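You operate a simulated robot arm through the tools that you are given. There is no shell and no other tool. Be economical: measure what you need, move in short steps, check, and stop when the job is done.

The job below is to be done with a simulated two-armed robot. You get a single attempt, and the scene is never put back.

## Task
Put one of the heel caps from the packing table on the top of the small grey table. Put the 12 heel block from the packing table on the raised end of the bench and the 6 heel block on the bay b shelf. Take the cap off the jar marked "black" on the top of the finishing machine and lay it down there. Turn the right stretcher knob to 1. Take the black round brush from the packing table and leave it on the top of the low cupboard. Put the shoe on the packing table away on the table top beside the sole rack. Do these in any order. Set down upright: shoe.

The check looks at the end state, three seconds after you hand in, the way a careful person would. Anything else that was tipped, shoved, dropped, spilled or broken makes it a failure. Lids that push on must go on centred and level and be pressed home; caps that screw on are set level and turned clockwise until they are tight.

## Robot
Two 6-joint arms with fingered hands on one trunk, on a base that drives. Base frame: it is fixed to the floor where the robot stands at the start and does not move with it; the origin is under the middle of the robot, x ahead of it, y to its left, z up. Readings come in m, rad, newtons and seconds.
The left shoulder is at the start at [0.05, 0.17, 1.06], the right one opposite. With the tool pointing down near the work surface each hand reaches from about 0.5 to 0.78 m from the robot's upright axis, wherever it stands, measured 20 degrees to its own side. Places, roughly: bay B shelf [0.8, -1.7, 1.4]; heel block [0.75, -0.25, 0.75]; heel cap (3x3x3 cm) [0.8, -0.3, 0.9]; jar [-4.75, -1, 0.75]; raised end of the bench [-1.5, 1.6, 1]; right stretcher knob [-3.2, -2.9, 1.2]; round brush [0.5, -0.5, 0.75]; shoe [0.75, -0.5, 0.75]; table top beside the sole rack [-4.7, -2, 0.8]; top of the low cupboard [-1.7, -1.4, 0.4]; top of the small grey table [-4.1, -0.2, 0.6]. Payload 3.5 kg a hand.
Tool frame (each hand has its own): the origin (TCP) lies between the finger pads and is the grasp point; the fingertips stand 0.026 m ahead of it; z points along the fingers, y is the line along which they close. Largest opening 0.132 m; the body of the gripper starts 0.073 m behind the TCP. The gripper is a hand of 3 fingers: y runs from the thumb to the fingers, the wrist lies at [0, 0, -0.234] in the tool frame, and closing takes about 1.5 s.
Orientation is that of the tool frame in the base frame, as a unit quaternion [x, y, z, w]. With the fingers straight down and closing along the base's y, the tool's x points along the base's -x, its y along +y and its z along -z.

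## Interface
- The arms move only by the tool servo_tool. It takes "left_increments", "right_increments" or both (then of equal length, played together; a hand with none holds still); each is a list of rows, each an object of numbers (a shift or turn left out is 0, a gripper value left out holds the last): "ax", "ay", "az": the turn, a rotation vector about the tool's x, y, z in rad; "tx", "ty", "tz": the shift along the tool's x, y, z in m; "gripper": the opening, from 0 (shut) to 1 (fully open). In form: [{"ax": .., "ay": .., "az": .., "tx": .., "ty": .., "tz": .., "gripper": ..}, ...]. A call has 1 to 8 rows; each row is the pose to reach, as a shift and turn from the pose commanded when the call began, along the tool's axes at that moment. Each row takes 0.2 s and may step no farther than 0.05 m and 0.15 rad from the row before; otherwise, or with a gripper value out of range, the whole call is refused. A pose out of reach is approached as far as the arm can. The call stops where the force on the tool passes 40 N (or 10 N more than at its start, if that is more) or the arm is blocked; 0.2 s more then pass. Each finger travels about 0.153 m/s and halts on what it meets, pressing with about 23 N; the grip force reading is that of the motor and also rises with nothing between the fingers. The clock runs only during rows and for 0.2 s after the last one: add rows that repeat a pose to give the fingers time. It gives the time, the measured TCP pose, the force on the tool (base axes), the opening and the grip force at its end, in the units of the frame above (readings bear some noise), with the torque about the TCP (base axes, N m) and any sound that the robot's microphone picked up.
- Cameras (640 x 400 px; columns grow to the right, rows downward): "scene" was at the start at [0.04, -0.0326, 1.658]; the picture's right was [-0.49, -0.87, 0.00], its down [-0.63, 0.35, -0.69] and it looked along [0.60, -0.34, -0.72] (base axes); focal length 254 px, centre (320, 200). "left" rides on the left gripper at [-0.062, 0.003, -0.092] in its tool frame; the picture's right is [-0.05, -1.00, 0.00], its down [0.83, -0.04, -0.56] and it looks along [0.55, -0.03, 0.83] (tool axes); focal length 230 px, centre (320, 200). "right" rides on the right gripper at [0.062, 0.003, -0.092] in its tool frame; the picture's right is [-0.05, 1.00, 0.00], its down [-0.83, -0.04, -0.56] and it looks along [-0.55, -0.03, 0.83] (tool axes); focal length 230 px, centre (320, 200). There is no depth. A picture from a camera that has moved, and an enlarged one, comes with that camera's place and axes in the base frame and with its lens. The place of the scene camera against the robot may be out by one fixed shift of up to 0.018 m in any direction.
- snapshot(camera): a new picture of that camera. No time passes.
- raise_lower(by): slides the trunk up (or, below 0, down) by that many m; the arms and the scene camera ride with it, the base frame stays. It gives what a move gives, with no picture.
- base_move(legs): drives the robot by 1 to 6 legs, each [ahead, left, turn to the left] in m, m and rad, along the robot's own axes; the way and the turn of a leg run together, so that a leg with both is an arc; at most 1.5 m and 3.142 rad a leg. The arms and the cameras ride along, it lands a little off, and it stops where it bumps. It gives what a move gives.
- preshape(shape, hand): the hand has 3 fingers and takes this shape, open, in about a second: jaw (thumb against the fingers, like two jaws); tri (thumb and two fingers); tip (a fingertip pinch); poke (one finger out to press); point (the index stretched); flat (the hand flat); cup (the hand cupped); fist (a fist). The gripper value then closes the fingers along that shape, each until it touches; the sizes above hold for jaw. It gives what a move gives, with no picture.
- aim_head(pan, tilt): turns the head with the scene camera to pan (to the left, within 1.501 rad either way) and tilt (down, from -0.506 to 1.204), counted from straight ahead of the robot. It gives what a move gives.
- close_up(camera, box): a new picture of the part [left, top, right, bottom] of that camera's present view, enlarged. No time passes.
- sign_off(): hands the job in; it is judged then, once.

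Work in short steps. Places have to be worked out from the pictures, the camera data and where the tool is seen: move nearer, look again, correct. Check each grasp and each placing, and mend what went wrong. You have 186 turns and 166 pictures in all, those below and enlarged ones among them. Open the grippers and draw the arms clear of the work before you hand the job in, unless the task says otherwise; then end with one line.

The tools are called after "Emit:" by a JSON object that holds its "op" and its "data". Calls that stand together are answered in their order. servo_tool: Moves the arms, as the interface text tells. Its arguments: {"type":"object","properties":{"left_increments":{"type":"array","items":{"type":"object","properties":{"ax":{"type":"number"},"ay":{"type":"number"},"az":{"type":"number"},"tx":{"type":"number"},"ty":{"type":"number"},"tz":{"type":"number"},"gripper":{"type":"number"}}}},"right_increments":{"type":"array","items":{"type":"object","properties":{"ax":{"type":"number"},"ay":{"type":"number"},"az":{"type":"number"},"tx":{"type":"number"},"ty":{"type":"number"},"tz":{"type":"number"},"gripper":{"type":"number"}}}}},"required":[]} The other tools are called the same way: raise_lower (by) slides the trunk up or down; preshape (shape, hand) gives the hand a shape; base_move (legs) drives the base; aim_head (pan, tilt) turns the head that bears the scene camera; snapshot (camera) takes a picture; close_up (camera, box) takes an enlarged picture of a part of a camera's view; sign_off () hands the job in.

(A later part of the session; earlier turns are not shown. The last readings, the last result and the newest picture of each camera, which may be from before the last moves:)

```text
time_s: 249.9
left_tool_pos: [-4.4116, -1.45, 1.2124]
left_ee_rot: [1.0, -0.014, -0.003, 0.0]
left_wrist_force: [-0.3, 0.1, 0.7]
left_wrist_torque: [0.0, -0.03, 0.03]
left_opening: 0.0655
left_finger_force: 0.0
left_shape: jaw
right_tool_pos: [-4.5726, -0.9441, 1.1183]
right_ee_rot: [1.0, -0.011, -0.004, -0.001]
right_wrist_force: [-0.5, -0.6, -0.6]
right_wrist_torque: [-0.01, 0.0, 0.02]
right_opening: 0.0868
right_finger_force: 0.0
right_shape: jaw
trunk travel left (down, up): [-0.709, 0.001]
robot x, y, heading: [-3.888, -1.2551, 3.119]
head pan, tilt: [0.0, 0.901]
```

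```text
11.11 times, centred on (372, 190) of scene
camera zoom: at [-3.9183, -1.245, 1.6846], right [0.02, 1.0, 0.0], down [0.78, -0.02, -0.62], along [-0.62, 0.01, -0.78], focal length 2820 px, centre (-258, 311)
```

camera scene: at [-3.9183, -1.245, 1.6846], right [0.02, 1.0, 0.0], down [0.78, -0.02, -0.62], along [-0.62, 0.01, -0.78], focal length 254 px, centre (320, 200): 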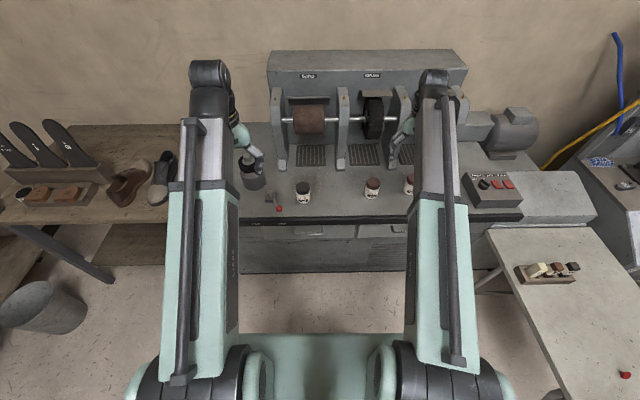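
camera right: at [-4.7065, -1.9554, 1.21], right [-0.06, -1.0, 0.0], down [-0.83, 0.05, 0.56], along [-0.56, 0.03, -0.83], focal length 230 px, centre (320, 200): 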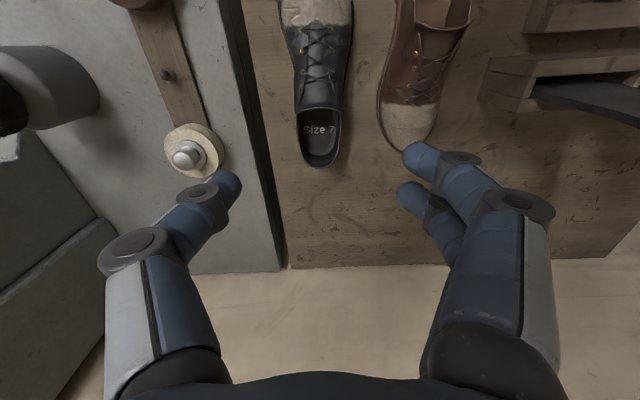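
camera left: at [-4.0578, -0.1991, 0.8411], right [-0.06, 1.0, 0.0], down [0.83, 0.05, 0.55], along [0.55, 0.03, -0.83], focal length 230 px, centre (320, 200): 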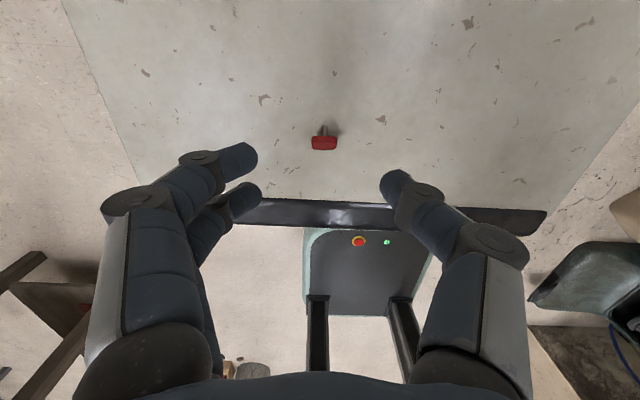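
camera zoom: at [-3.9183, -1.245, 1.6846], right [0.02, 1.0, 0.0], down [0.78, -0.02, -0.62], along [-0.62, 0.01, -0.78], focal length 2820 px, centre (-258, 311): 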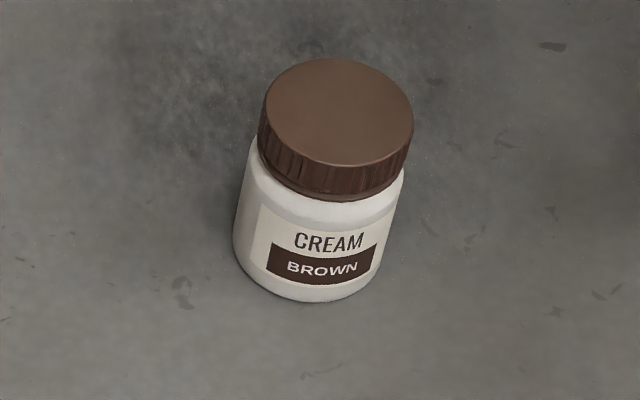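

It is the BLACK jar: a ribbed screw cap about 6 cm across. I'll hold the jar with the left hand from the front and unscrew with the right from above. First I bring the right hand over the jar to measure it.

Emit:
{"op": "base_move", "data": {"legs": [[0.0, 0.06, 0.02], [0.04, 0, 0]]}}

Emit:
{"op": "servo_tool", "data": {"right_increments": [{"ty": 0.05, "gripper": 1.0}, {"ty": 0.1, "gripper": 1.0}, {"ty": 0.15, "gripper": 1.0}, {"ty": 0.2, "gripper": 1.0}, {"ty": 0.25, "gripper": 1.0}, {"ty": 0.29, "tz": 0.02, "gripper": 1.0}, {"ty": 0.305, "tz": 0.06, "gripper": 1.0}]}}

Emit:
{"op": "snapshot", "data": {"camera": "right"}}

Emit:
{"op": "snapshot", "data": {"camera": "scene"}}

```text
time_s: 251.3
left_tool_pos: [-4.4505, -1.5198, 1.211]
left_ee_rot: [1.0, -0.003, -0.002, 0.0]
left_wrist_force: [0.2, -0.5, -0.9]
left_wrist_torque: [0.04, -0.02, 0.03]
left_opening: 0.0654
left_finger_force: 0.0
left_shape: jaw
right_tool_pos: [-4.6226, -1.0189, 1.1148]
right_ee_rot: [1.0, -0.001, -0.003, -0.001]
right_wrist_force: [0.5, -0.5, -0.1]
right_wrist_torque: [0.02, -0.04, -0.01]
right_opening: 0.0868
right_finger_force: 0.1
right_shape: jaw
trunk travel left (down, up): [-0.709, 0.001]
robot x, y, heading: [-3.9352, -1.3131, -3.145]
head pan, tilt: [0.0, 0.901]
```

```text
time_s: 252.9
left_tool_pos: [-4.4477, -1.519, 1.2118]
left_ee_rot: [1.0, -0.004, -0.003, -0.001]
left_wrist_force: [-0.1, -0.9, 0.5]
left_wrist_torque: [0.01, -0.02, 0.02]
left_opening: 0.0656
left_finger_force: 0.1
left_shape: jaw
right_tool_pos: [-4.6188, -1.3255, 1.0558]
right_ee_rot: [1.0, -0.001, -0.004, -0.002]
right_wrist_force: [0.4, -0.2, -0.2]
right_wrist_torque: [0.01, -0.01, 0.01]
right_opening: 0.1319
right_finger_force: 0.0
right_shape: jaw
trunk travel left (down, up): [-0.709, 0.001]
robot x, y, heading: [-3.9379, -1.3147, -3.14]
head pan, tilt: [0.0, 0.901]
```

```text
58 pictures are left
camera right: at [-4.5573, -1.3285, 1.1463], right [-0.05, -1.0, 0.0], down [-0.83, 0.04, 0.56], along [-0.56, 0.03, -0.83], focal length 230 px, centre (320, 200)
```

right: 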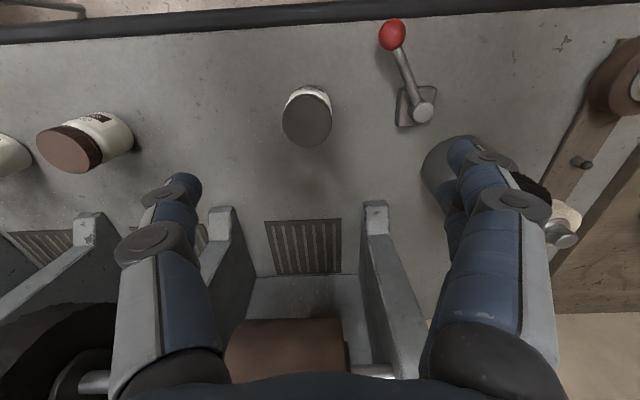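

```text
57 pictures are left
camera scene: at [-3.9592, -1.3058, 1.6846], right [0.0, 1.0, 0.0], down [0.78, 0.0, -0.62], along [-0.62, 0.0, -0.78], focal length 254 px, centre (320, 200)
```

scene: 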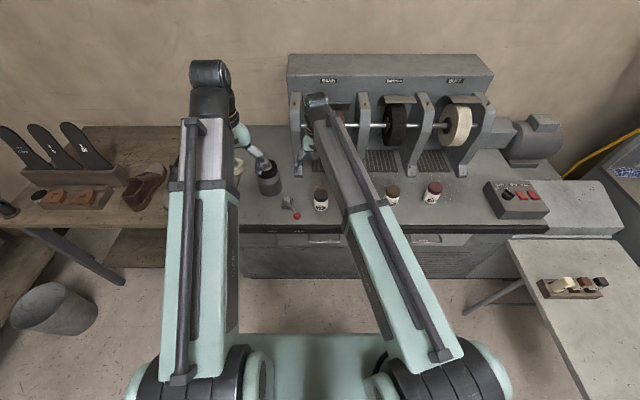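

The cap centre is at (-4.621,-1.311), its top z≈0.90; the lever ball is low, 9 cm to its left. I first test whether the cap yields with the jar standing: descend over it with the hand turned +0.75 rad, so I can twist counter-clockwise.

Emit:
{"op": "servo_tool", "data": {"right_increments": [{"tx": -0.002, "ty": -0.015, "az": 0.15, "gripper": 0.75}, {"tx": -0.002, "ty": -0.015, "az": 0.3, "gripper": 0.75}, {"tx": -0.002, "ty": -0.015, "az": 0.45, "tz": 0.02, "gripper": 0.75}, {"tx": -0.002, "ty": -0.015, "az": 0.6, "tz": 0.05, "gripper": 0.75}, {"tx": -0.002, "ty": -0.015, "az": 0.75, "tz": 0.09, "gripper": 0.75}, {"tx": -0.002, "ty": -0.015, "az": 0.75, "tz": 0.115, "gripper": 0.75}]}}

Emit:
{"op": "snapshot", "data": {"camera": "right"}}

Emit:
{"op": "close_up", "data": {"camera": "scene", "box": [280, 160, 360, 220]}}

```text
time_s: 254.3
left_tool_pos: [-4.4473, -1.5184, 1.2129]
left_ee_rot: [1.0, -0.004, -0.003, 0.0]
left_wrist_force: [0.4, 0.0, -0.1]
left_wrist_torque: [0.01, -0.02, 0.05]
left_opening: 0.0655
left_finger_force: 0.1
left_shape: jaw
right_tool_pos: [-4.6236, -1.306, 0.9429]
right_ee_rot: [0.93, -0.367, -0.004, 0.001]
right_wrist_force: [-0.1, -0.3, -0.5]
right_wrist_torque: [0.0, -0.02, 0.0]
right_opening: 0.0991
right_finger_force: 0.0
right_shape: jaw
trunk travel left (down, up): [-0.709, 0.001]
robot x, y, heading: [-3.936, -1.3118, -3.14]
head pan, tilt: [0.0, 0.901]
```

```text
56 pictures are left
camera right: at [-4.5794, -1.3508, 1.0336], right [-0.72, -0.69, 0.0], down [-0.57, 0.6, 0.56], along [-0.39, 0.4, -0.83], focal length 230 px, centre (320, 200)
```

right: 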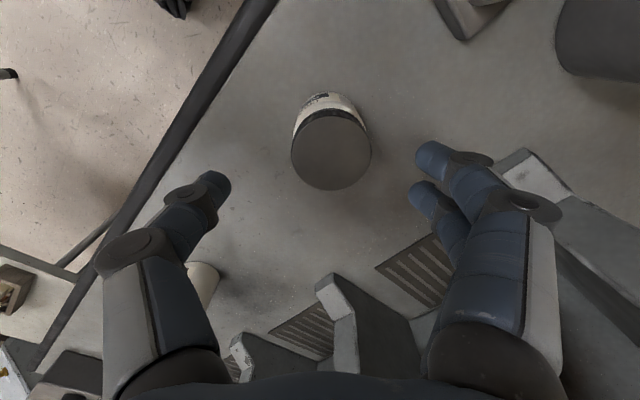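

```text
6.67 times, centred on (320, 190) of scene
camera zoom: at [-3.9589, -1.3059, 1.6846], right [0.0, 1.0, 0.0], down [0.78, 0.0, -0.62], along [-0.62, 0.0, -0.78], focal length 1692 px, centre (320, 267)
```

zoom: 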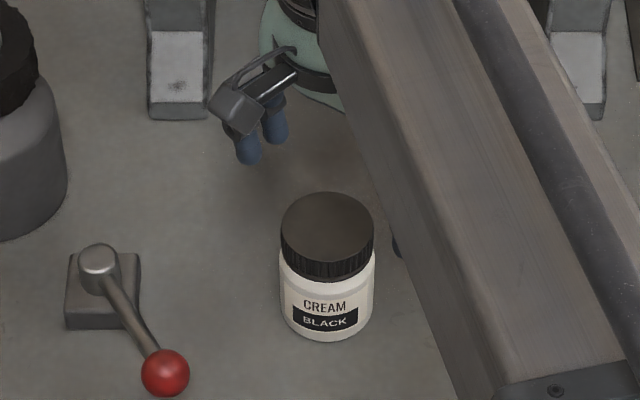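

The cap's top is at about z 0.89, directly under the TCP. I lower so the fingertips just surround the cap, then close.

Emit:
{"op": "servo_tool", "data": {"right_increments": [{"tz": 0.025}, {"tz": 0.046}, {"tz": 0.046, "gripper": 0.4}, {"tz": 0.046, "gripper": 0.15}, {"tz": 0.046, "gripper": 0.15}, {"tz": 0.046, "gripper": 0.15}]}}

Emit:
{"op": "snapshot", "data": {"camera": "right"}}

Emit:
{"op": "close_up", "data": {"camera": "scene", "box": [280, 160, 360, 220]}}

```text
time_s: 255.7
left_tool_pos: [-4.4475, -1.5204, 1.2114]
left_ee_rot: [1.0, -0.004, -0.004, 0.0]
left_wrist_force: [0.2, 0.8, 0.9]
left_wrist_torque: [-0.01, 0.01, -0.02]
left_opening: 0.0652
left_finger_force: 0.0
left_shape: jaw
right_tool_pos: [-4.6235, -1.3072, 0.8959]
right_ee_rot: [0.931, -0.366, -0.003, 0.0]
right_wrist_force: [0.2, 1.1, -1.8]
right_wrist_torque: [0.02, 0.03, 0.04]
right_opening: 0.0477
right_finger_force: 22.6
right_shape: jaw
trunk travel left (down, up): [-0.709, 0.001]
robot x, y, heading: [-3.9325, -1.3148, -3.139]
head pan, tilt: [0.0, 0.901]
```

```text
54 pictures are left
camera right: at [-4.58, -1.3522, 0.9875], right [-0.72, -0.69, 0.0], down [-0.57, 0.6, 0.56], along [-0.39, 0.4, -0.83], focal length 230 px, centre (320, 200)
```

right: 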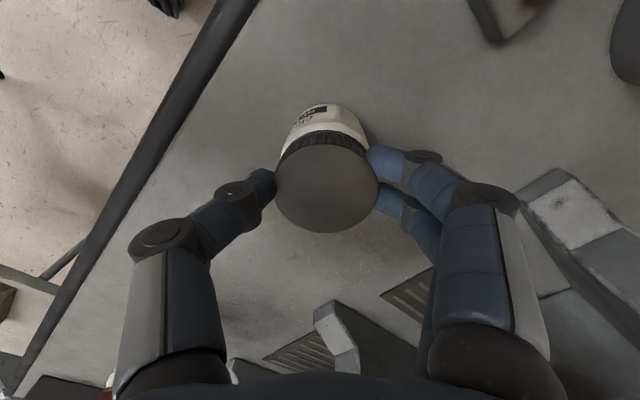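

```text
6.67 times, centred on (320, 190) of scene
camera zoom: at [-3.9591, -1.3058, 1.6846], right [0.0, 1.0, 0.0], down [0.78, 0.0, -0.62], along [-0.62, 0.0, -0.78], focal length 1692 px, centre (320, 267)
```

zoom: 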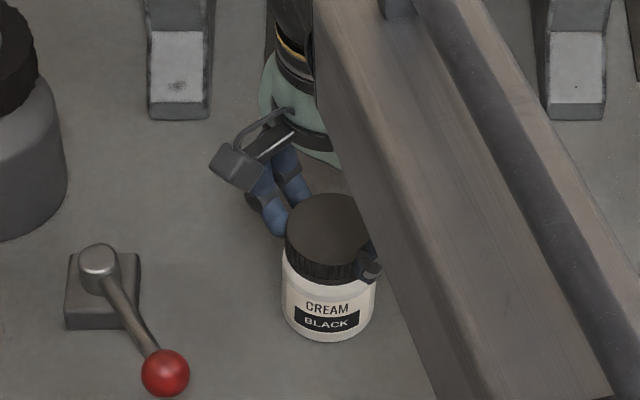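

The cap is gripped. I press lightly and turn counter-clockwise (az negative) by 1.05 rad, watching the torque and the label.

Emit:
{"op": "servo_tool", "data": {"right_increments": [{"tz": 0.003}, {"tz": 0.003, "az": -0.15}, {"tz": 0.003, "az": -0.3}, {"tz": 0.003, "az": -0.45}, {"tz": 0.003, "az": -0.6}, {"tz": 0.003, "az": -0.75}, {"tz": 0.003, "az": -0.9}, {"tz": 0.003, "az": -1.05}]}}

Emit:
{"op": "close_up", "data": {"camera": "scene", "box": [280, 160, 360, 220]}}

```text
time_s: 257.5
left_tool_pos: [-4.4467, -1.5194, 1.2125]
left_ee_rot: [1.0, -0.003, -0.005, 0.0]
left_wrist_force: [-0.6, -0.6, -0.3]
left_wrist_torque: [-0.04, 0.03, 0.0]
left_opening: 0.0653
left_finger_force: 0.0
left_shape: jaw
right_tool_pos: [-4.6238, -1.3066, 0.893]
right_ee_rot: [0.989, 0.15, -0.005, -0.001]
right_wrist_force: [-0.6, 2.3, 8.6]
right_wrist_torque: [0.27, 0.06, -0.06]
right_opening: 0.0476
right_finger_force: 22.8
right_shape: jaw
trunk travel left (down, up): [-0.709, 0.001]
robot x, y, heading: [-3.934, -1.3138, -3.137]
head pan, tilt: [0.0, 0.901]
```

```text
6.67 times, centred on (320, 190) of scene
camera zoom: at [-3.9581, -1.3056, 1.6846], right [0.0, 1.0, 0.0], down [0.78, 0.0, -0.62], along [-0.62, 0.0, -0.78], focal length 1692 px, centre (320, 267)
```

zoom: 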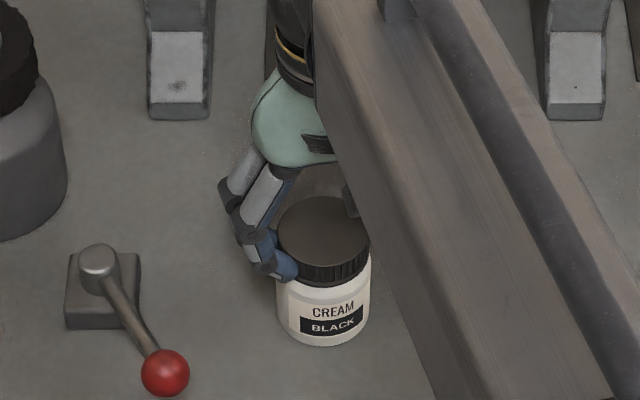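

The label turned only about 10° against 60° of hand turn, so the cap is turning on the jar. I continue another 1.05 rad.

Emit:
{"op": "servo_tool", "data": {"right_increments": [{"az": -0.15}, {"az": -0.3}, {"az": -0.45}, {"az": -0.6}, {"az": -0.75}, {"az": -0.9}, {"az": -1.05}]}}

Emit:
{"op": "close_up", "data": {"camera": "scene", "box": [280, 160, 360, 220]}}

```text
time_s: 259.1
left_tool_pos: [-4.447, -1.52, 1.2131]
left_ee_rot: [1.0, -0.003, -0.005, 0.0]
left_wrist_force: [-0.9, -0.1, 0.8]
left_wrist_torque: [-0.02, 0.0, 0.02]
left_opening: 0.0654
left_finger_force: 0.1
left_shape: jaw
right_tool_pos: [-4.6248, -1.3085, 0.8936]
right_ee_rot: [0.781, 0.625, -0.003, -0.004]
right_wrist_force: [-3.8, -0.6, 10.7]
right_wrist_torque: [0.06, 0.18, -0.07]
right_opening: 0.0481
right_finger_force: 23.5
right_shape: jaw
trunk travel left (down, up): [-0.709, 0.001]
robot x, y, heading: [-3.9343, -1.3103, -3.14]
head pan, tilt: [0.0, 0.901]
```

```text
6.67 times, centred on (320, 190) of scene
camera zoom: at [-3.9581, -1.3059, 1.6847], right [0.0, 1.0, 0.0], down [0.78, 0.0, -0.62], along [-0.62, 0.0, -0.78], focal length 1692 px, centre (320, 267)
```

zoom: 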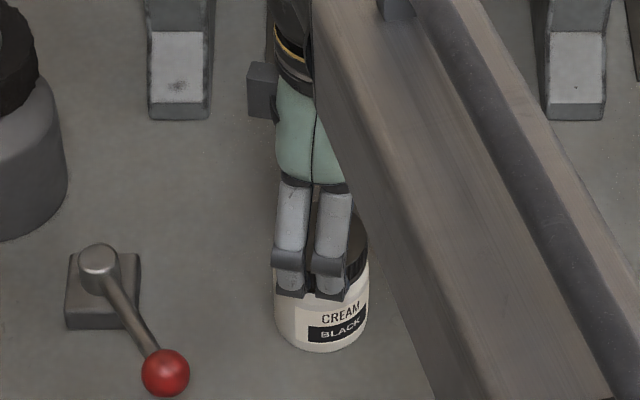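

Jar rotated perhaps 20° in total; the cap about 120°. I lift gently by 1.5 cm to see whether it is free.

Emit:
{"op": "servo_tool", "data": {"right_increments": [{"tz": -0.006}, {"tz": -0.012}, {"tz": -0.018}]}}

Emit:
{"op": "close_up", "data": {"camera": "scene", "box": [280, 160, 360, 220]}}

```text
time_s: 259.9
left_tool_pos: [-4.4469, -1.5186, 1.2118]
left_ee_rot: [1.0, -0.003, -0.003, 0.0]
left_wrist_force: [-0.5, -0.9, -0.3]
left_wrist_torque: [0.0, 0.05, 0.0]
left_opening: 0.0654
left_finger_force: 0.1
left_shape: jaw
right_tool_pos: [-4.6238, -1.3068, 0.9101]
right_ee_rot: [0.781, 0.624, -0.002, -0.002]
right_wrist_force: [-0.6, 0.3, -2.3]
right_wrist_torque: [0.02, 0.05, 0.02]
right_opening: 0.0479
right_finger_force: 22.7
right_shape: jaw
trunk travel left (down, up): [-0.709, 0.001]
robot x, y, heading: [-3.9315, -1.3091, -3.141]
head pan, tilt: [0.0, 0.901]
```

```text
6.67 times, centred on (320, 190) of scene
camera zoom: at [-3.9591, -1.3058, 1.6846], right [0.0, 1.0, 0.0], down [0.78, 0.0, -0.62], along [-0.62, 0.0, -0.78], focal length 1692 px, centre (320, 267)
```

zoom: 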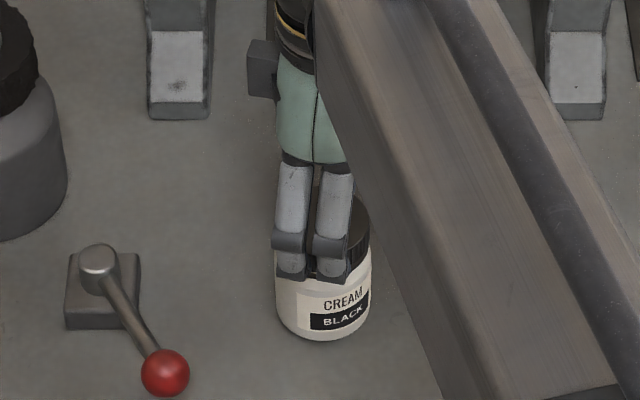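

The jar lifts with the cap, so it is still engaged. I set it back down and keep turning.

Emit:
{"op": "servo_tool", "data": {"right_increments": [{"tz": 0.01}, {"tz": 0.02}, {"tz": 0.02, "az": -0.15}, {"tz": 0.02, "az": -0.3}, {"tz": 0.02, "az": -0.45}, {"tz": 0.02, "az": -0.6}, {"tz": 0.02, "az": -0.75}, {"tz": 0.02, "az": -0.9}]}}

Emit:
{"op": "close_up", "data": {"camera": "scene", "box": [280, 160, 360, 220]}}

```text
time_s: 261.7
left_tool_pos: [-4.446, -1.518, 1.2127]
left_ee_rot: [1.0, -0.003, -0.006, 0.0]
left_wrist_force: [-0.5, 0.0, 0.4]
left_wrist_torque: [0.0, -0.03, 0.0]
left_opening: 0.0655
left_finger_force: 0.0
left_shape: jaw
right_tool_pos: [-4.6225, -1.3077, 0.893]
right_ee_rot: [0.661, 0.75, -0.003, -0.005]
right_wrist_force: [-4.1, 2.1, 23.5]
right_wrist_torque: [0.01, 0.21, -0.03]
right_opening: 0.0487
right_finger_force: 23.2
right_shape: jaw
right hand out of reach, approached as far as the arm can: row 5, 6, 7, 8
trunk travel left (down, up): [-0.709, 0.001]
robot x, y, heading: [-3.933, -1.3116, -3.141]
head pan, tilt: [0.0, 0.901]
```

```text
6.67 times, centred on (320, 190) of scene
camera zoom: at [-3.957, -1.3056, 1.6848], right [0.0, 1.0, 0.0], down [0.78, 0.0, -0.62], along [-0.62, 0.0, -0.78], focal length 1692 px, centre (320, 267)
```

zoom: 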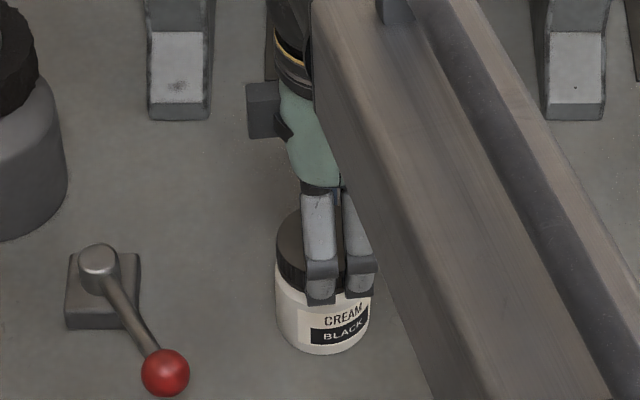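

The wrist limit is reached at about -1.7 rad. I release, rise 3 cm, unwind the wrist and re-grip.

Emit:
{"op": "servo_tool", "data": {"right_increments": [{"gripper": 0.65}, {"gripper": 0.65}, {"tz": -0.03, "gripper": 0.65}, {"tz": -0.04, "az": 0.15}, {"tz": -0.04, "az": 0.3}, {"tz": -0.04, "az": 0.45}, {"tz": -0.04, "az": 0.6}, {"tz": -0.04, "az": 0.75}]}}

Emit:
{"op": "servo_tool", "data": {"right_increments": [{"az": 0.15}, {"az": 0.3}, {"az": 0.45}, {"az": 0.6}, {"az": 0.75}, {"az": 0.9}, {"az": 1.05}, {"az": 1.2}]}}

Emit:
{"op": "servo_tool", "data": {"right_increments": [{"az": 0.15}, {"az": 0.3}, {"az": 0.45}, {"az": 0.6}, {"az": 0.75}, {"az": 0.85}]}}

Emit:
{"op": "snapshot", "data": {"camera": "right"}}

```text
time_s: 263.5
left_tool_pos: [-4.4477, -1.519, 1.2119]
left_ee_rot: [1.0, -0.004, -0.003, 0.001]
left_wrist_force: [-0.3, 0.5, 0.9]
left_wrist_torque: [-0.01, -0.02, 0.0]
left_opening: 0.0654
left_finger_force: 0.0
left_shape: jaw
right_tool_pos: [-4.6241, -1.3066, 0.9323]
right_ee_rot: [0.891, 0.453, -0.003, -0.004]
right_wrist_force: [0.7, 0.7, 0.7]
right_wrist_torque: [-0.01, 0.01, -0.01]
right_opening: 0.0853
right_finger_force: 0.2
right_shape: jaw
trunk travel left (down, up): [-0.709, 0.001]
robot x, y, heading: [-3.9323, -1.313, -3.141]
head pan, tilt: [0.0, 0.901]
```

```text
time_s: 265.3
left_tool_pos: [-4.4471, -1.5182, 1.2123]
left_ee_rot: [1.0, -0.003, -0.002, -0.001]
left_wrist_force: [0.3, 0.3, -0.5]
left_wrist_torque: [-0.01, 0.0, 0.01]
left_opening: 0.0655
left_finger_force: 0.0
left_shape: jaw
right_tool_pos: [-4.624, -1.3076, 0.9321]
right_ee_rot: [0.992, -0.129, -0.004, -0.001]
right_wrist_force: [-0.5, -0.2, 0.2]
right_wrist_torque: [-0.03, -0.02, 0.0]
right_opening: 0.0854
right_finger_force: 0.0
right_shape: jaw
trunk travel left (down, up): [-0.709, 0.001]
robot x, y, heading: [-3.9331, -1.3143, -3.141]
head pan, tilt: [0.0, 0.901]
```

```text
time_s: 266.7
left_tool_pos: [-4.4485, -1.5189, 1.2116]
left_ee_rot: [1.0, -0.003, -0.003, 0.0]
left_wrist_force: [-0.2, 0.0, -0.9]
left_wrist_torque: [-0.02, 0.0, 0.03]
left_opening: 0.0653
left_finger_force: 0.0
left_shape: jaw
right_tool_pos: [-4.6239, -1.3073, 0.932]
right_ee_rot: [0.85, -0.526, -0.005, 0.001]
right_wrist_force: [0.2, -0.3, 0.2]
right_wrist_torque: [0.04, 0.01, -0.01]
right_opening: 0.0856
right_finger_force: 0.1
right_shape: jaw
trunk travel left (down, up): [-0.709, 0.001]
robot x, y, heading: [-3.9352, -1.3141, -3.138]
head pan, tilt: [0.0, 0.901]
```

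```text
48 pictures are left
camera right: at [-4.5985, -1.3647, 1.0228], right [-0.92, -0.4, 0.01], down [-0.33, 0.76, 0.56], along [-0.23, 0.51, -0.83], focal length 230 px, centre (320, 200)
```

right: 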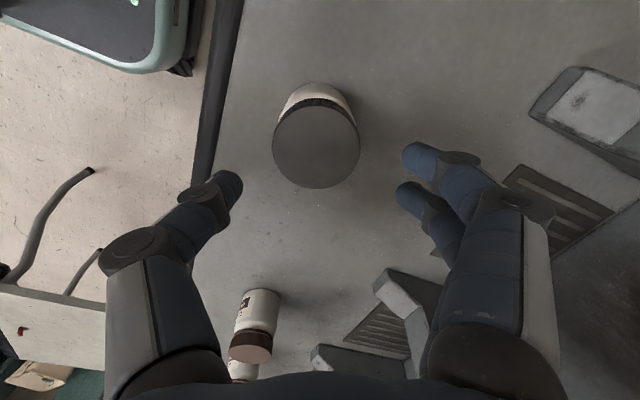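

The cap is still centred. I lower, grip, and turn again.

Emit:
{"op": "servo_tool", "data": {"right_increments": [{"tz": 0.025}, {"tz": 0.037}, {"tz": 0.037, "gripper": 0.15}, {"tz": 0.037, "gripper": 0.15}, {"tz": 0.037, "gripper": 0.15}, {"tz": 0.039, "az": -0.15}, {"tz": 0.039, "az": -0.3}, {"tz": 0.039, "az": -0.45}]}}

Emit:
{"op": "servo_tool", "data": {"right_increments": [{"az": -0.15}, {"az": -0.3}, {"az": -0.45}, {"az": -0.6}, {"az": -0.75}, {"az": -0.9}, {"az": -1.05}, {"az": -1.2}]}}

Emit:
{"op": "servo_tool", "data": {"right_increments": [{"az": -0.15}, {"az": -0.3}, {"az": -0.45}, {"az": -0.6}, {"az": -0.75}, {"az": -0.9}, {"az": -1.0}]}}

Emit:
{"op": "close_up", "data": {"camera": "scene", "box": [280, 160, 360, 220]}}

```text
time_s: 268.5
left_tool_pos: [-4.4467, -1.5188, 1.2124]
left_ee_rot: [1.0, -0.004, -0.003, 0.0]
left_wrist_force: [0.3, -0.7, -0.6]
left_wrist_torque: [-0.01, -0.01, -0.01]
left_opening: 0.0653
left_finger_force: 0.0
left_shape: jaw
right_tool_pos: [-4.6241, -1.3081, 0.8939]
right_ee_rot: [0.947, -0.321, -0.006, 0.0]
right_wrist_force: [-3.3, -1.1, 7.9]
right_wrist_torque: [-0.13, 0.13, -0.04]
right_opening: 0.0471
right_finger_force: 22.5
right_shape: jaw
trunk travel left (down, up): [-0.709, 0.001]
robot x, y, heading: [-3.9358, -1.3125, -3.146]
head pan, tilt: [0.0, 0.901]
```

```text
time_s: 270.3
left_tool_pos: [-4.4467, -1.5195, 1.2125]
left_ee_rot: [1.0, -0.003, -0.004, -0.001]
left_wrist_force: [-0.4, 0.3, 0.1]
left_wrist_torque: [0.0, 0.03, 0.02]
left_opening: 0.0652
left_finger_force: 0.1
left_shape: jaw
right_tool_pos: [-4.6241, -1.3079, 0.8928]
right_ee_rot: [0.963, 0.271, -0.004, -0.004]
right_wrist_force: [1.1, -4.2, 13.8]
right_wrist_torque: [-0.27, -0.16, -0.08]
right_opening: 0.0472
right_finger_force: 23.1
right_shape: jaw
trunk travel left (down, up): [-0.709, 0.001]
robot x, y, heading: [-3.9346, -1.3102, -3.144]
head pan, tilt: [0.0, 0.901]
```

```text
time_s: 271.9
left_tool_pos: [-4.4466, -1.5182, 1.2129]
left_ee_rot: [1.0, -0.004, -0.004, 0.0]
left_wrist_force: [0.3, -0.6, 0.2]
left_wrist_torque: [0.02, 0.01, 0.01]
left_opening: 0.0656
left_finger_force: 0.1
left_shape: jaw
right_tool_pos: [-4.6223, -1.3069, 0.8943]
right_ee_rot: [0.715, 0.699, -0.002, -0.005]
right_wrist_force: [4.5, -1.0, 15.3]
right_wrist_torque: [0.01, -0.29, -0.05]
right_opening: 0.0475
right_finger_force: 22.9
right_shape: jaw
trunk travel left (down, up): [-0.709, 0.001]
robot x, y, heading: [-3.9357, -1.3138, -3.141]
head pan, tilt: [0.0, 0.901]
```

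```text
6.67 times, centred on (320, 190) of scene
camera zoom: at [-3.9568, -1.306, 1.6847], right [0.0, 1.0, 0.0], down [0.78, 0.0, -0.62], along [-0.62, 0.0, -0.78], focal length 1692 px, centre (320, 267)
```

zoom: 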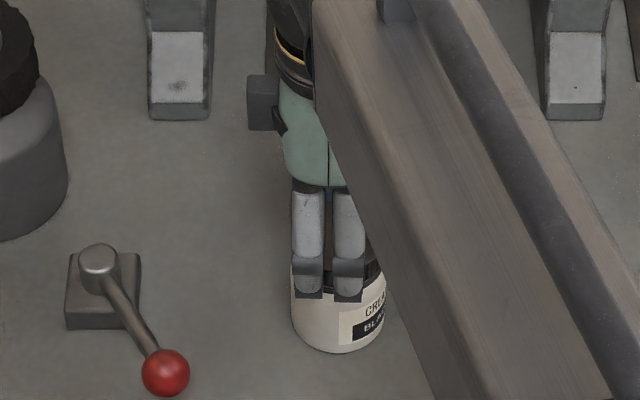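

Total cap turn against the jar is now well over 200°. I try lifting.

Emit:
{"op": "servo_tool", "data": {"right_increments": [{"tz": -0.006}, {"tz": -0.012}, {"tz": -0.02}]}}

Emit:
{"op": "close_up", "data": {"camera": "scene", "box": [280, 160, 360, 220]}}

```text
time_s: 272.7
left_tool_pos: [-4.447, -1.5192, 1.2112]
left_ee_rot: [1.0, -0.005, -0.003, 0.0]
left_wrist_force: [-0.5, 0.1, 0.3]
left_wrist_torque: [0.01, -0.01, -0.02]
left_opening: 0.0652
left_finger_force: 0.1
left_shape: jaw
right_tool_pos: [-4.6228, -1.3073, 0.9121]
right_ee_rot: [0.716, 0.698, -0.001, -0.003]
right_wrist_force: [0.5, -0.2, -2.0]
right_wrist_torque: [-0.03, 0.01, 0.03]
right_opening: 0.0474
right_finger_force: 23.2
right_shape: jaw
trunk travel left (down, up): [-0.709, 0.001]
robot x, y, heading: [-3.9327, -1.315, -3.141]
head pan, tilt: [0.0, 0.901]
```

```text
6.67 times, centred on (320, 190) of scene
camera zoom: at [-3.9594, -1.3058, 1.6845], right [0.0, 1.0, 0.0], down [0.78, 0.0, -0.62], along [-0.62, 0.0, -0.78], focal length 1692 px, centre (320, 267)
```

zoom: 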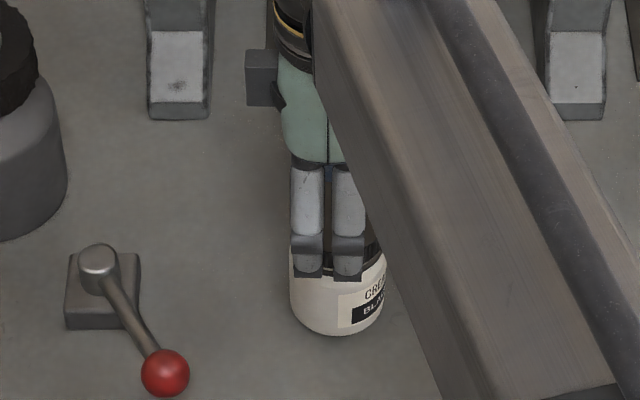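

The upward force grew as I turned, which suggests the cap is climbing its thread. I set the jar down, unwind, and do another round.

Emit:
{"op": "servo_tool", "data": {"right_increments": [{"tz": 0.01}, {"tz": 0.018}, {"tz": 0.018, "gripper": 0.65}, {"tz": 0.018, "gripper": 0.65}, {"tz": -0.015, "gripper": 0.65}, {"tz": -0.02, "az": 0.15}, {"tz": -0.02, "az": 0.3}, {"tz": -0.02, "az": 0.45}]}}

Emit:
{"op": "servo_tool", "data": {"right_increments": [{"az": 0.15}, {"az": 0.3}, {"az": 0.45}, {"az": 0.6}, {"az": 0.75}, {"az": 0.9}, {"az": 1.05}, {"az": 1.2}]}}

Emit:
{"op": "servo_tool", "data": {"right_increments": [{"az": 0.15}, {"az": 0.3}, {"az": 0.45}, {"az": 0.6}, {"az": 0.75}, {"az": 0.9}, {"az": 1.05}]}}

Emit:
{"op": "snapshot", "data": {"camera": "right"}}

Emit:
{"op": "close_up", "data": {"camera": "scene", "box": [280, 160, 360, 220]}}

```text
time_s: 274.5
left_tool_pos: [-4.4467, -1.5196, 1.2123]
left_ee_rot: [1.0, -0.003, -0.004, -0.001]
left_wrist_force: [-0.8, 0.1, 0.2]
left_wrist_torque: [0.0, 0.03, 0.01]
left_opening: 0.0651
left_finger_force: 0.1
left_shape: jaw
right_tool_pos: [-4.6228, -1.3067, 0.9327]
right_ee_rot: [0.854, 0.52, -0.002, -0.004]
right_wrist_force: [0.0, 0.5, 0.5]
right_wrist_torque: [-0.03, -0.02, -0.02]
right_opening: 0.0857
right_finger_force: 0.1
right_shape: jaw
trunk travel left (down, up): [-0.709, 0.001]
robot x, y, heading: [-3.9304, -1.3117, -3.14]
head pan, tilt: [0.0, 0.901]
```

```text
time_s: 276.3
left_tool_pos: [-4.4465, -1.5185, 1.2127]
left_ee_rot: [1.0, -0.003, -0.005, 0.0]
left_wrist_force: [0.1, -0.5, 0.2]
left_wrist_torque: [-0.02, -0.03, 0.0]
left_opening: 0.0654
left_finger_force: 0.0
left_shape: jaw
right_tool_pos: [-4.6238, -1.3081, 0.9334]
right_ee_rot: [0.999, -0.054, -0.004, -0.003]
right_wrist_force: [-0.2, -0.4, 0.5]
right_wrist_torque: [0.02, 0.0, 0.0]
right_opening: 0.0858
right_finger_force: 0.1
right_shape: jaw
trunk travel left (down, up): [-0.709, 0.001]
robot x, y, heading: [-3.9308, -1.3128, -3.141]
head pan, tilt: [0.0, 0.901]
```

```text
time_s: 277.9
left_tool_pos: [-4.4487, -1.5192, 1.212]
left_ee_rot: [1.0, -0.004, -0.003, 0.001]
left_wrist_force: [0.2, -0.2, -0.6]
left_wrist_torque: [0.0, -0.02, -0.04]
left_opening: 0.0655
left_finger_force: 0.0
left_shape: jaw
right_tool_pos: [-4.6235, -1.3062, 0.9328]
right_ee_rot: [0.837, -0.547, -0.005, 0.001]
right_wrist_force: [-0.6, -0.2, -0.3]
right_wrist_torque: [0.0, 0.0, 0.0]
right_opening: 0.0859
right_finger_force: 0.1
right_shape: jaw
trunk travel left (down, up): [-0.709, 0.001]
robot x, y, heading: [-3.9343, -1.314, -3.139]
head pan, tilt: [0.0, 0.901]
```

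```text
45 pictures are left
camera right: at [-4.6013, -1.3654, 1.0239], right [-0.94, -0.35, 0.01], down [-0.29, 0.78, 0.56], along [-0.2, 0.52, -0.83], focal length 230 px, centre (320, 200)
```

right: 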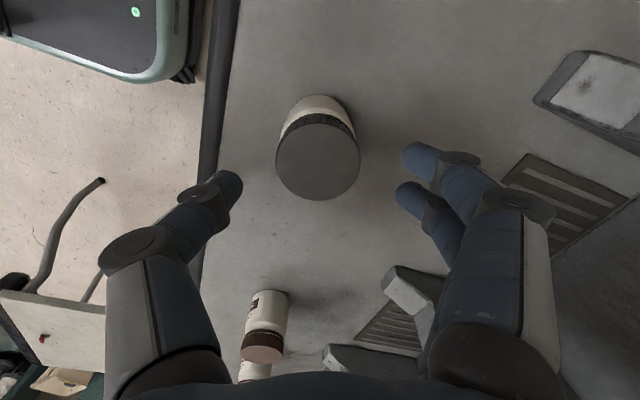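

```text
6.67 times, centred on (320, 190) of scene
camera zoom: at [-3.9589, -1.3058, 1.6846], right [0.0, 1.0, 0.0], down [0.78, 0.0, -0.62], along [-0.62, 0.0, -0.78], focal length 1692 px, centre (320, 267)
```

zoom: 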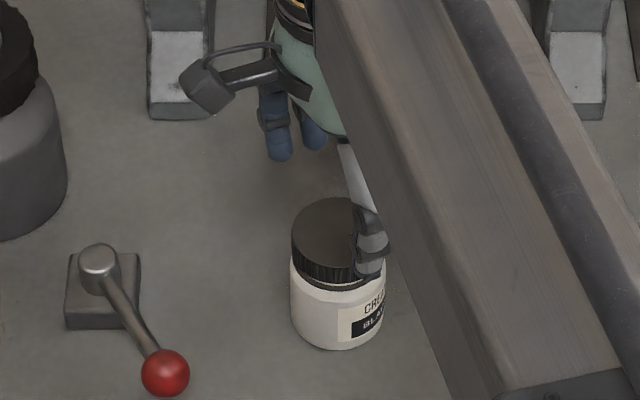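

A gap ring now shows between the cap and the jar, so it is unscrewing. Third round: grip a little higher and turn.

Emit:
{"op": "servo_tool", "data": {"right_increments": [{"tz": 0.02}, {"tz": 0.033}, {"tz": 0.033, "gripper": 0.15}, {"tz": 0.033, "gripper": 0.15}, {"tz": 0.033, "gripper": 0.15}, {"tz": 0.033, "az": -0.15}, {"tz": 0.033, "az": -0.3}, {"tz": 0.033, "az": -0.45}]}}

Emit:
{"op": "servo_tool", "data": {"right_increments": [{"az": -0.15}, {"az": -0.3}, {"az": -0.45}, {"az": -0.6, "tz": -0.001}, {"az": -0.75, "tz": -0.001}, {"az": -0.9, "tz": -0.001}, {"az": -1.05, "tz": -0.001}, {"az": -1.2, "tz": -0.001}]}}

Emit:
{"op": "servo_tool", "data": {"right_increments": [{"az": -0.15}, {"az": -0.3}, {"az": -0.45}, {"az": -0.6, "tz": -0.001}, {"az": -0.75, "tz": -0.001}, {"az": -0.9, "tz": -0.001}, {"az": -1.0, "tz": -0.008}, {"az": -1.0, "tz": -0.018}]}}

Emit:
{"op": "close_up", "data": {"camera": "scene", "box": [280, 160, 360, 220]}}

```text
time_s: 279.7
left_tool_pos: [-4.4475, -1.5199, 1.2139]
left_ee_rot: [1.0, -0.003, -0.003, 0.0]
left_wrist_force: [0.2, 0.1, -0.6]
left_wrist_torque: [-0.03, 0.0, 0.04]
left_opening: 0.0651
left_finger_force: 0.0
left_shape: jaw
right_tool_pos: [-4.6237, -1.3075, 0.8989]
right_ee_rot: [0.939, -0.345, -0.003, -0.001]
right_wrist_force: [0.1, -0.2, -1.5]
right_wrist_torque: [0.02, -0.01, 0.01]
right_opening: 0.047
right_finger_force: 22.8
right_shape: jaw
trunk travel left (down, up): [-0.709, 0.001]
robot x, y, heading: [-3.9307, -1.3118, -3.143]
head pan, tilt: [0.0, 0.901]
```

```text
time_s: 281.5
left_tool_pos: [-4.447, -1.519, 1.2118]
left_ee_rot: [1.0, -0.003, -0.004, 0.0]
left_wrist_force: [0.3, -0.7, 0.6]
left_wrist_torque: [0.01, 0.0, 0.0]
left_opening: 0.0655
left_finger_force: 0.1
left_shape: jaw
right_tool_pos: [-4.6241, -1.3077, 0.8996]
right_ee_rot: [0.969, 0.246, -0.004, -0.003]
right_wrist_force: [0.1, -0.6, -2.7]
right_wrist_torque: [-0.01, -0.01, 0.0]
right_opening: 0.0467
right_finger_force: 23.3
right_shape: jaw
trunk travel left (down, up): [-0.709, 0.001]
robot x, y, heading: [-3.9344, -1.3088, -3.14]
head pan, tilt: [0.0, 0.901]
```

```text
time_s: 283.3
left_tool_pos: [-4.4465, -1.5203, 1.2118]
left_ee_rot: [1.0, -0.004, -0.003, -0.001]
left_wrist_force: [-0.5, -0.9, 0.0]
left_wrist_torque: [-0.01, -0.01, 0.02]
left_opening: 0.0655
left_finger_force: 0.1
left_shape: jaw
right_tool_pos: [-4.6244, -1.307, 0.9187]
right_ee_rot: [0.733, 0.68, -0.002, -0.004]
right_wrist_force: [-0.3, -0.1, -2.7]
right_wrist_torque: [0.0, 0.03, -0.01]
right_opening: 0.0468
right_finger_force: 23.0
right_shape: jaw
trunk travel left (down, up): [-0.709, 0.001]
robot x, y, heading: [-3.9349, -1.3112, -3.145]
head pan, tilt: [0.0, 0.901]
```

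```text
6.67 times, centred on (320, 190) of scene
camera zoom: at [-3.959, -1.3058, 1.6846], right [0.0, 1.0, 0.0], down [0.78, 0.0, -0.62], along [-0.62, 0.0, -0.78], focal length 1692 px, centre (320, 267)
```

zoom: 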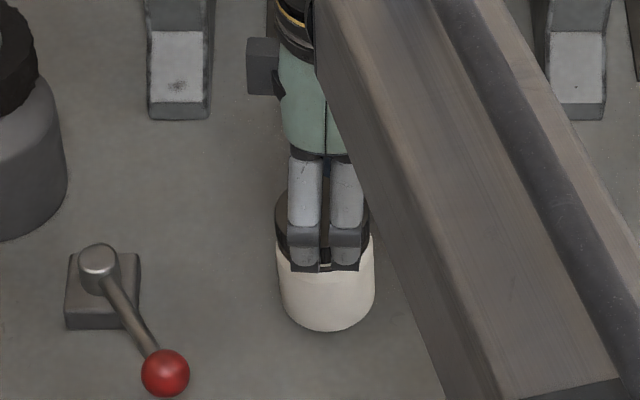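

This time I gripped too high: the jar hung from the cap and turned with it. I set it down firmly, unwind and turn again with some downward pressure.

Emit:
{"op": "servo_tool", "data": {"right_increments": [{"tz": 0.012}, {"tz": 0.02}, {"tz": 0.022}, {"tz": 0.022, "gripper": 0.65}, {"tz": 0.022, "gripper": 0.65}, {"tz": -0.015, "gripper": 0.65}, {"tz": -0.018, "az": 0.15}, {"tz": -0.018, "az": 0.3}]}}

Emit:
{"op": "servo_tool", "data": {"right_increments": [{"az": 0.15}, {"az": 0.3}, {"az": 0.45}, {"az": 0.6}, {"az": 0.75}, {"az": 0.9}, {"az": 1.05}, {"az": 1.2}]}}

Emit:
{"op": "servo_tool", "data": {"right_increments": [{"az": 0.15}, {"az": 0.3}, {"az": 0.45}, {"az": 0.6}, {"az": 0.75}, {"az": 0.9}, {"az": 1.05}, {"az": 1.15}]}}

Emit:
{"op": "servo_tool", "data": {"right_increments": [{"tz": 0.02}, {"tz": 0.034}, {"tz": 0.034, "gripper": 0.15}, {"tz": 0.034, "gripper": 0.15}, {"tz": 0.034, "gripper": 0.15}, {"tz": 0.038}, {"tz": 0.04, "az": -0.1}, {"tz": 0.04, "az": -0.25}]}}

Emit:
{"op": "close_up", "data": {"camera": "scene", "box": [280, 160, 360, 220]}}

```text
time_s: 285.1
left_tool_pos: [-4.4475, -1.5184, 1.2134]
left_ee_rot: [1.0, -0.003, -0.003, 0.0]
left_wrist_force: [-0.5, -0.6, 0.5]
left_wrist_torque: [0.0, 0.01, -0.02]
left_opening: 0.0654
left_finger_force: 0.1
left_shape: jaw
right_tool_pos: [-4.6229, -1.3057, 0.9355]
right_ee_rot: [0.827, 0.562, -0.002, -0.004]
right_wrist_force: [-0.7, 0.8, 0.6]
right_wrist_torque: [-0.06, -0.01, 0.01]
right_opening: 0.0857
right_finger_force: 0.2
right_shape: jaw
trunk travel left (down, up): [-0.709, 0.001]
robot x, y, heading: [-3.9331, -1.3152, -3.139]
head pan, tilt: [0.0, 0.901]
```

```text
time_s: 286.9
left_tool_pos: [-4.4481, -1.5205, 1.2121]
left_ee_rot: [1.0, -0.004, -0.003, 0.0]
left_wrist_force: [0.0, 0.7, 0.0]
left_wrist_torque: [0.02, -0.01, -0.01]
left_opening: 0.0655
left_finger_force: 0.2
left_shape: jaw
right_tool_pos: [-4.6234, -1.3063, 0.9364]
right_ee_rot: [1.0, -0.004, -0.004, -0.002]
right_wrist_force: [1.1, -0.2, -0.5]
right_wrist_torque: [-0.02, 0.0, 0.02]
right_opening: 0.0856
right_finger_force: 0.0
right_shape: jaw
trunk travel left (down, up): [-0.709, 0.001]
robot x, y, heading: [-3.9322, -1.314, -3.138]
head pan, tilt: [0.0, 0.901]
```

```text
time_s: 288.7
left_tool_pos: [-4.4478, -1.52, 1.2124]
left_ee_rot: [1.0, -0.003, -0.004, 0.0]
left_wrist_force: [-0.9, -0.2, -0.2]
left_wrist_torque: [-0.02, -0.01, -0.01]
left_opening: 0.0654
left_finger_force: 0.0
left_shape: jaw
right_tool_pos: [-4.6235, -1.307, 0.9364]
right_ee_rot: [0.837, -0.547, -0.004, 0.0]
right_wrist_force: [-0.5, -0.3, 0.1]
right_wrist_torque: [0.01, 0.03, -0.02]
right_opening: 0.0852
right_finger_force: 0.1
right_shape: jaw
trunk travel left (down, up): [-0.709, 0.001]
robot x, y, heading: [-3.9312, -1.3114, -3.141]
head pan, tilt: [0.0, 0.901]
```

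```text
time_s: 290.5
left_tool_pos: [-4.4456, -1.5192, 1.2137]
left_ee_rot: [1.0, -0.004, -0.004, 0.0]
left_wrist_force: [0.1, -0.6, -0.5]
left_wrist_torque: [-0.05, -0.02, 0.0]
left_opening: 0.0654
left_finger_force: 0.0
left_shape: jaw
right_tool_pos: [-4.625, -1.3068, 0.8984]
right_ee_rot: [0.899, -0.437, -0.005, 0.001]
right_wrist_force: [-3.9, 0.0, 27.3]
right_wrist_torque: [-0.13, 0.22, -0.06]
right_opening: 0.0483
right_finger_force: 22.9
right_shape: jaw
trunk travel left (down, up): [-0.709, 0.001]
robot x, y, heading: [-3.9343, -1.3124, -3.144]
head pan, tilt: [0.0, 0.901]
```

```text
6.67 times, centred on (320, 190) of scene
camera zoom: at [-3.9567, -1.3058, 1.685], right [0.0, 1.0, 0.0], down [0.78, 0.0, -0.62], along [-0.62, 0.0, -0.78], focal length 1692 px, centre (320, 267)
```

zoom: 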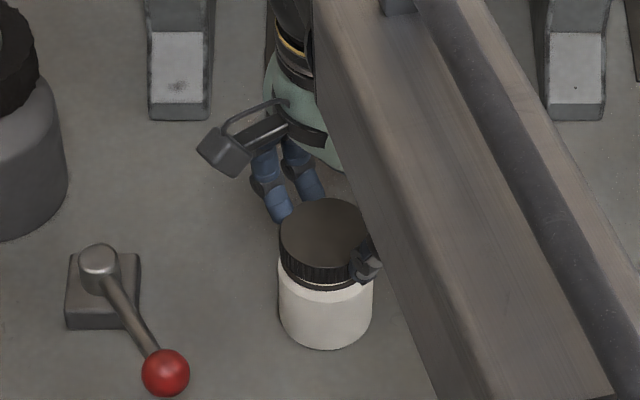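

Pressed at 27 N with the jar on the counter. I turn the full wrist range, easing the pressure a little.

Emit:
{"op": "servo_tool", "data": {"right_increments": [{"az": -0.15, "tz": -0.001}, {"az": -0.3, "tz": -0.001}, {"az": -0.45, "tz": -0.001}, {"az": -0.6, "tz": -0.001}, {"az": -0.75, "tz": -0.0015}, {"az": -0.9, "tz": -0.002}, {"az": -1.05, "tz": -0.002}, {"az": -1.2, "tz": -0.002}]}}

Emit:
{"op": "servo_tool", "data": {"right_increments": [{"az": -0.15}, {"az": -0.3}, {"az": -0.45}, {"az": -0.6}, {"az": -0.75}, {"az": -0.9}, {"az": -1.05}, {"az": -1.15}]}}

Emit:
{"op": "close_up", "data": {"camera": "scene", "box": [280, 160, 360, 220]}}

```text
time_s: 292.3
left_tool_pos: [-4.4469, -1.5178, 1.2125]
left_ee_rot: [1.0, -0.003, -0.003, 0.0]
left_wrist_force: [0.2, 1.4, -0.3]
left_wrist_torque: [0.0, -0.02, -0.01]
left_opening: 0.0654
left_finger_force: 0.0
left_shape: jaw
right_tool_pos: [-4.6227, -1.3074, 0.8979]
right_ee_rot: [0.989, 0.148, -0.003, -0.003]
right_wrist_force: [-0.2, -1.3, 2.1]
right_wrist_torque: [-0.07, -0.01, 0.0]
right_opening: 0.0485
right_finger_force: 23.6
right_shape: jaw
trunk travel left (down, up): [-0.709, 0.001]
robot x, y, heading: [-3.9326, -1.3125, -3.136]
head pan, tilt: [0.0, 0.901]
```

```text
time_s: 294.1
left_tool_pos: [-4.4469, -1.5184, 1.2129]
left_ee_rot: [1.0, -0.004, -0.003, 0.0]
left_wrist_force: [-0.5, 0.0, -0.9]
left_wrist_torque: [0.0, 0.02, 0.01]
left_opening: 0.0653
left_finger_force: 0.0
left_shape: jaw
right_tool_pos: [-4.6236, -1.3061, 0.8987]
right_ee_rot: [0.749, 0.662, -0.001, -0.004]
right_wrist_force: [0.1, -0.7, 2.7]
right_wrist_torque: [0.0, -0.09, -0.01]
right_opening: 0.0477
right_finger_force: 23.0
right_shape: jaw
trunk travel left (down, up): [-0.709, 0.001]
robot x, y, heading: [-3.9362, -1.311, -3.136]
head pan, tilt: [0.0, 0.901]
```

```text
6.67 times, centred on (320, 190) of scene
camera zoom: at [-3.9586, -1.3059, 1.6846], right [0.0, 1.0, 0.0], down [0.78, 0.0, -0.62], along [-0.62, 0.0, -0.78], focal length 1692 px, centre (320, 267)
```

zoom: 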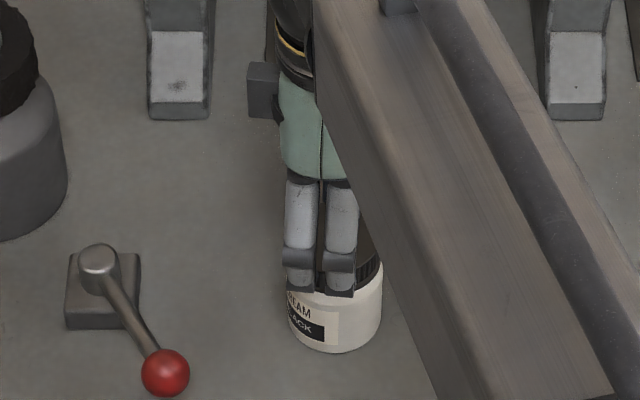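

I test by lifting 2 cm.

Emit:
{"op": "servo_tool", "data": {"right_increments": [{"tz": -0.007}, {"tz": -0.014}, {"tz": -0.022}]}}

Emit:
{"op": "close_up", "data": {"camera": "scene", "box": [280, 160, 360, 220]}}

```text
time_s: 294.9
left_tool_pos: [-4.447, -1.5195, 1.2122]
left_ee_rot: [1.0, -0.003, -0.004, 0.0]
left_wrist_force: [0.6, -0.8, 0.2]
left_wrist_torque: [0.0, -0.01, 0.0]
left_opening: 0.0655
left_finger_force: 0.1
left_shape: jaw
right_tool_pos: [-4.624, -1.3066, 0.9207]
right_ee_rot: [0.75, 0.661, -0.002, -0.004]
right_wrist_force: [-0.3, 0.2, -0.4]
right_wrist_torque: [-0.03, 0.01, 0.03]
right_opening: 0.0472
right_finger_force: 23.6
right_shape: jaw
trunk travel left (down, up): [-0.709, 0.001]
robot x, y, heading: [-3.932, -1.3117, -3.135]
head pan, tilt: [0.0, 0.901]
```

```text
6.67 times, centred on (320, 190) of scene
camera zoom: at [-3.9588, -1.3058, 1.6846], right [0.0, 1.0, 0.0], down [0.78, 0.0, -0.62], along [-0.62, 0.0, -0.78], focal length 1692 px, centre (320, 267)
```

zoom: 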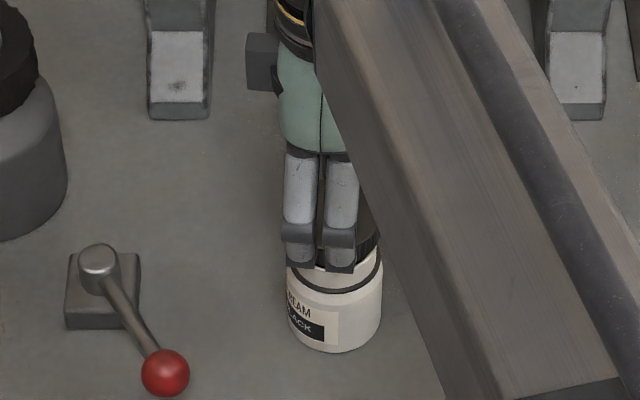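

The cap is free; the jar stays put. I raise it and carry it 15 cm right, to the empty counter between the black and brown jars.

Emit:
{"op": "servo_tool", "data": {"right_increments": [{"tz": -0.035}, {"tz": -0.07}, {"tz": -0.07, "tx": 0.045, "ty": -0.006}, {"tz": -0.07, "tx": 0.09, "ty": -0.012}, {"tz": -0.07, "tx": 0.138, "ty": -0.018}]}}

Emit:
{"op": "snapshot", "data": {"camera": "right"}}

Emit:
{"op": "close_up", "data": {"camera": "scene", "box": [270, 140, 430, 240]}}

```text
time_s: 296.1
left_tool_pos: [-4.447, -1.5183, 1.2127]
left_ee_rot: [1.0, -0.004, -0.003, 0.0]
left_wrist_force: [-0.8, 0.0, 0.1]
left_wrist_torque: [-0.01, 0.0, 0.01]
left_opening: 0.0655
left_finger_force: 0.1
left_shape: jaw
right_tool_pos: [-4.6218, -1.1669, 0.9921]
right_ee_rot: [0.75, 0.661, -0.002, -0.004]
right_wrist_force: [0.1, -0.6, -0.2]
right_wrist_torque: [-0.02, 0.0, -0.02]
right_opening: 0.0462
right_finger_force: 23.0
right_shape: jaw
trunk travel left (down, up): [-0.709, 0.001]
robot x, y, heading: [-3.9282, -1.3102, -3.14]
head pan, tilt: [0.0, 0.901]
```

```text
39 pictures are left
camera right: at [-4.6103, -1.1077, 1.0844], right [0.98, -0.18, -0.01], down [-0.14, -0.82, 0.55], along [-0.1, -0.54, -0.83], focal length 230 px, centre (320, 200)
```

right: 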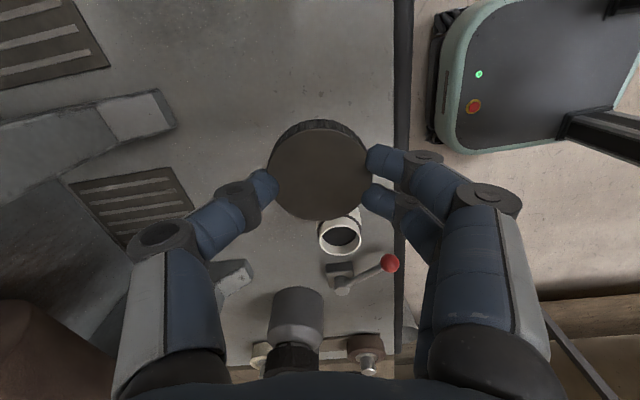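

```text
4.00 times, centred on (350, 190) of scene
camera zoom: at [-3.9589, -1.3049, 1.6846], right [0.0, 1.0, 0.0], down [0.78, 0.0, -0.62], along [-0.62, 0.0, -0.78], focal length 1015 px, centre (200, 240)
```

zoom: 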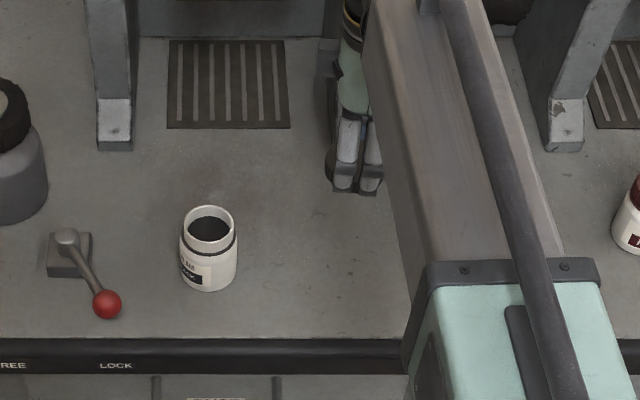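

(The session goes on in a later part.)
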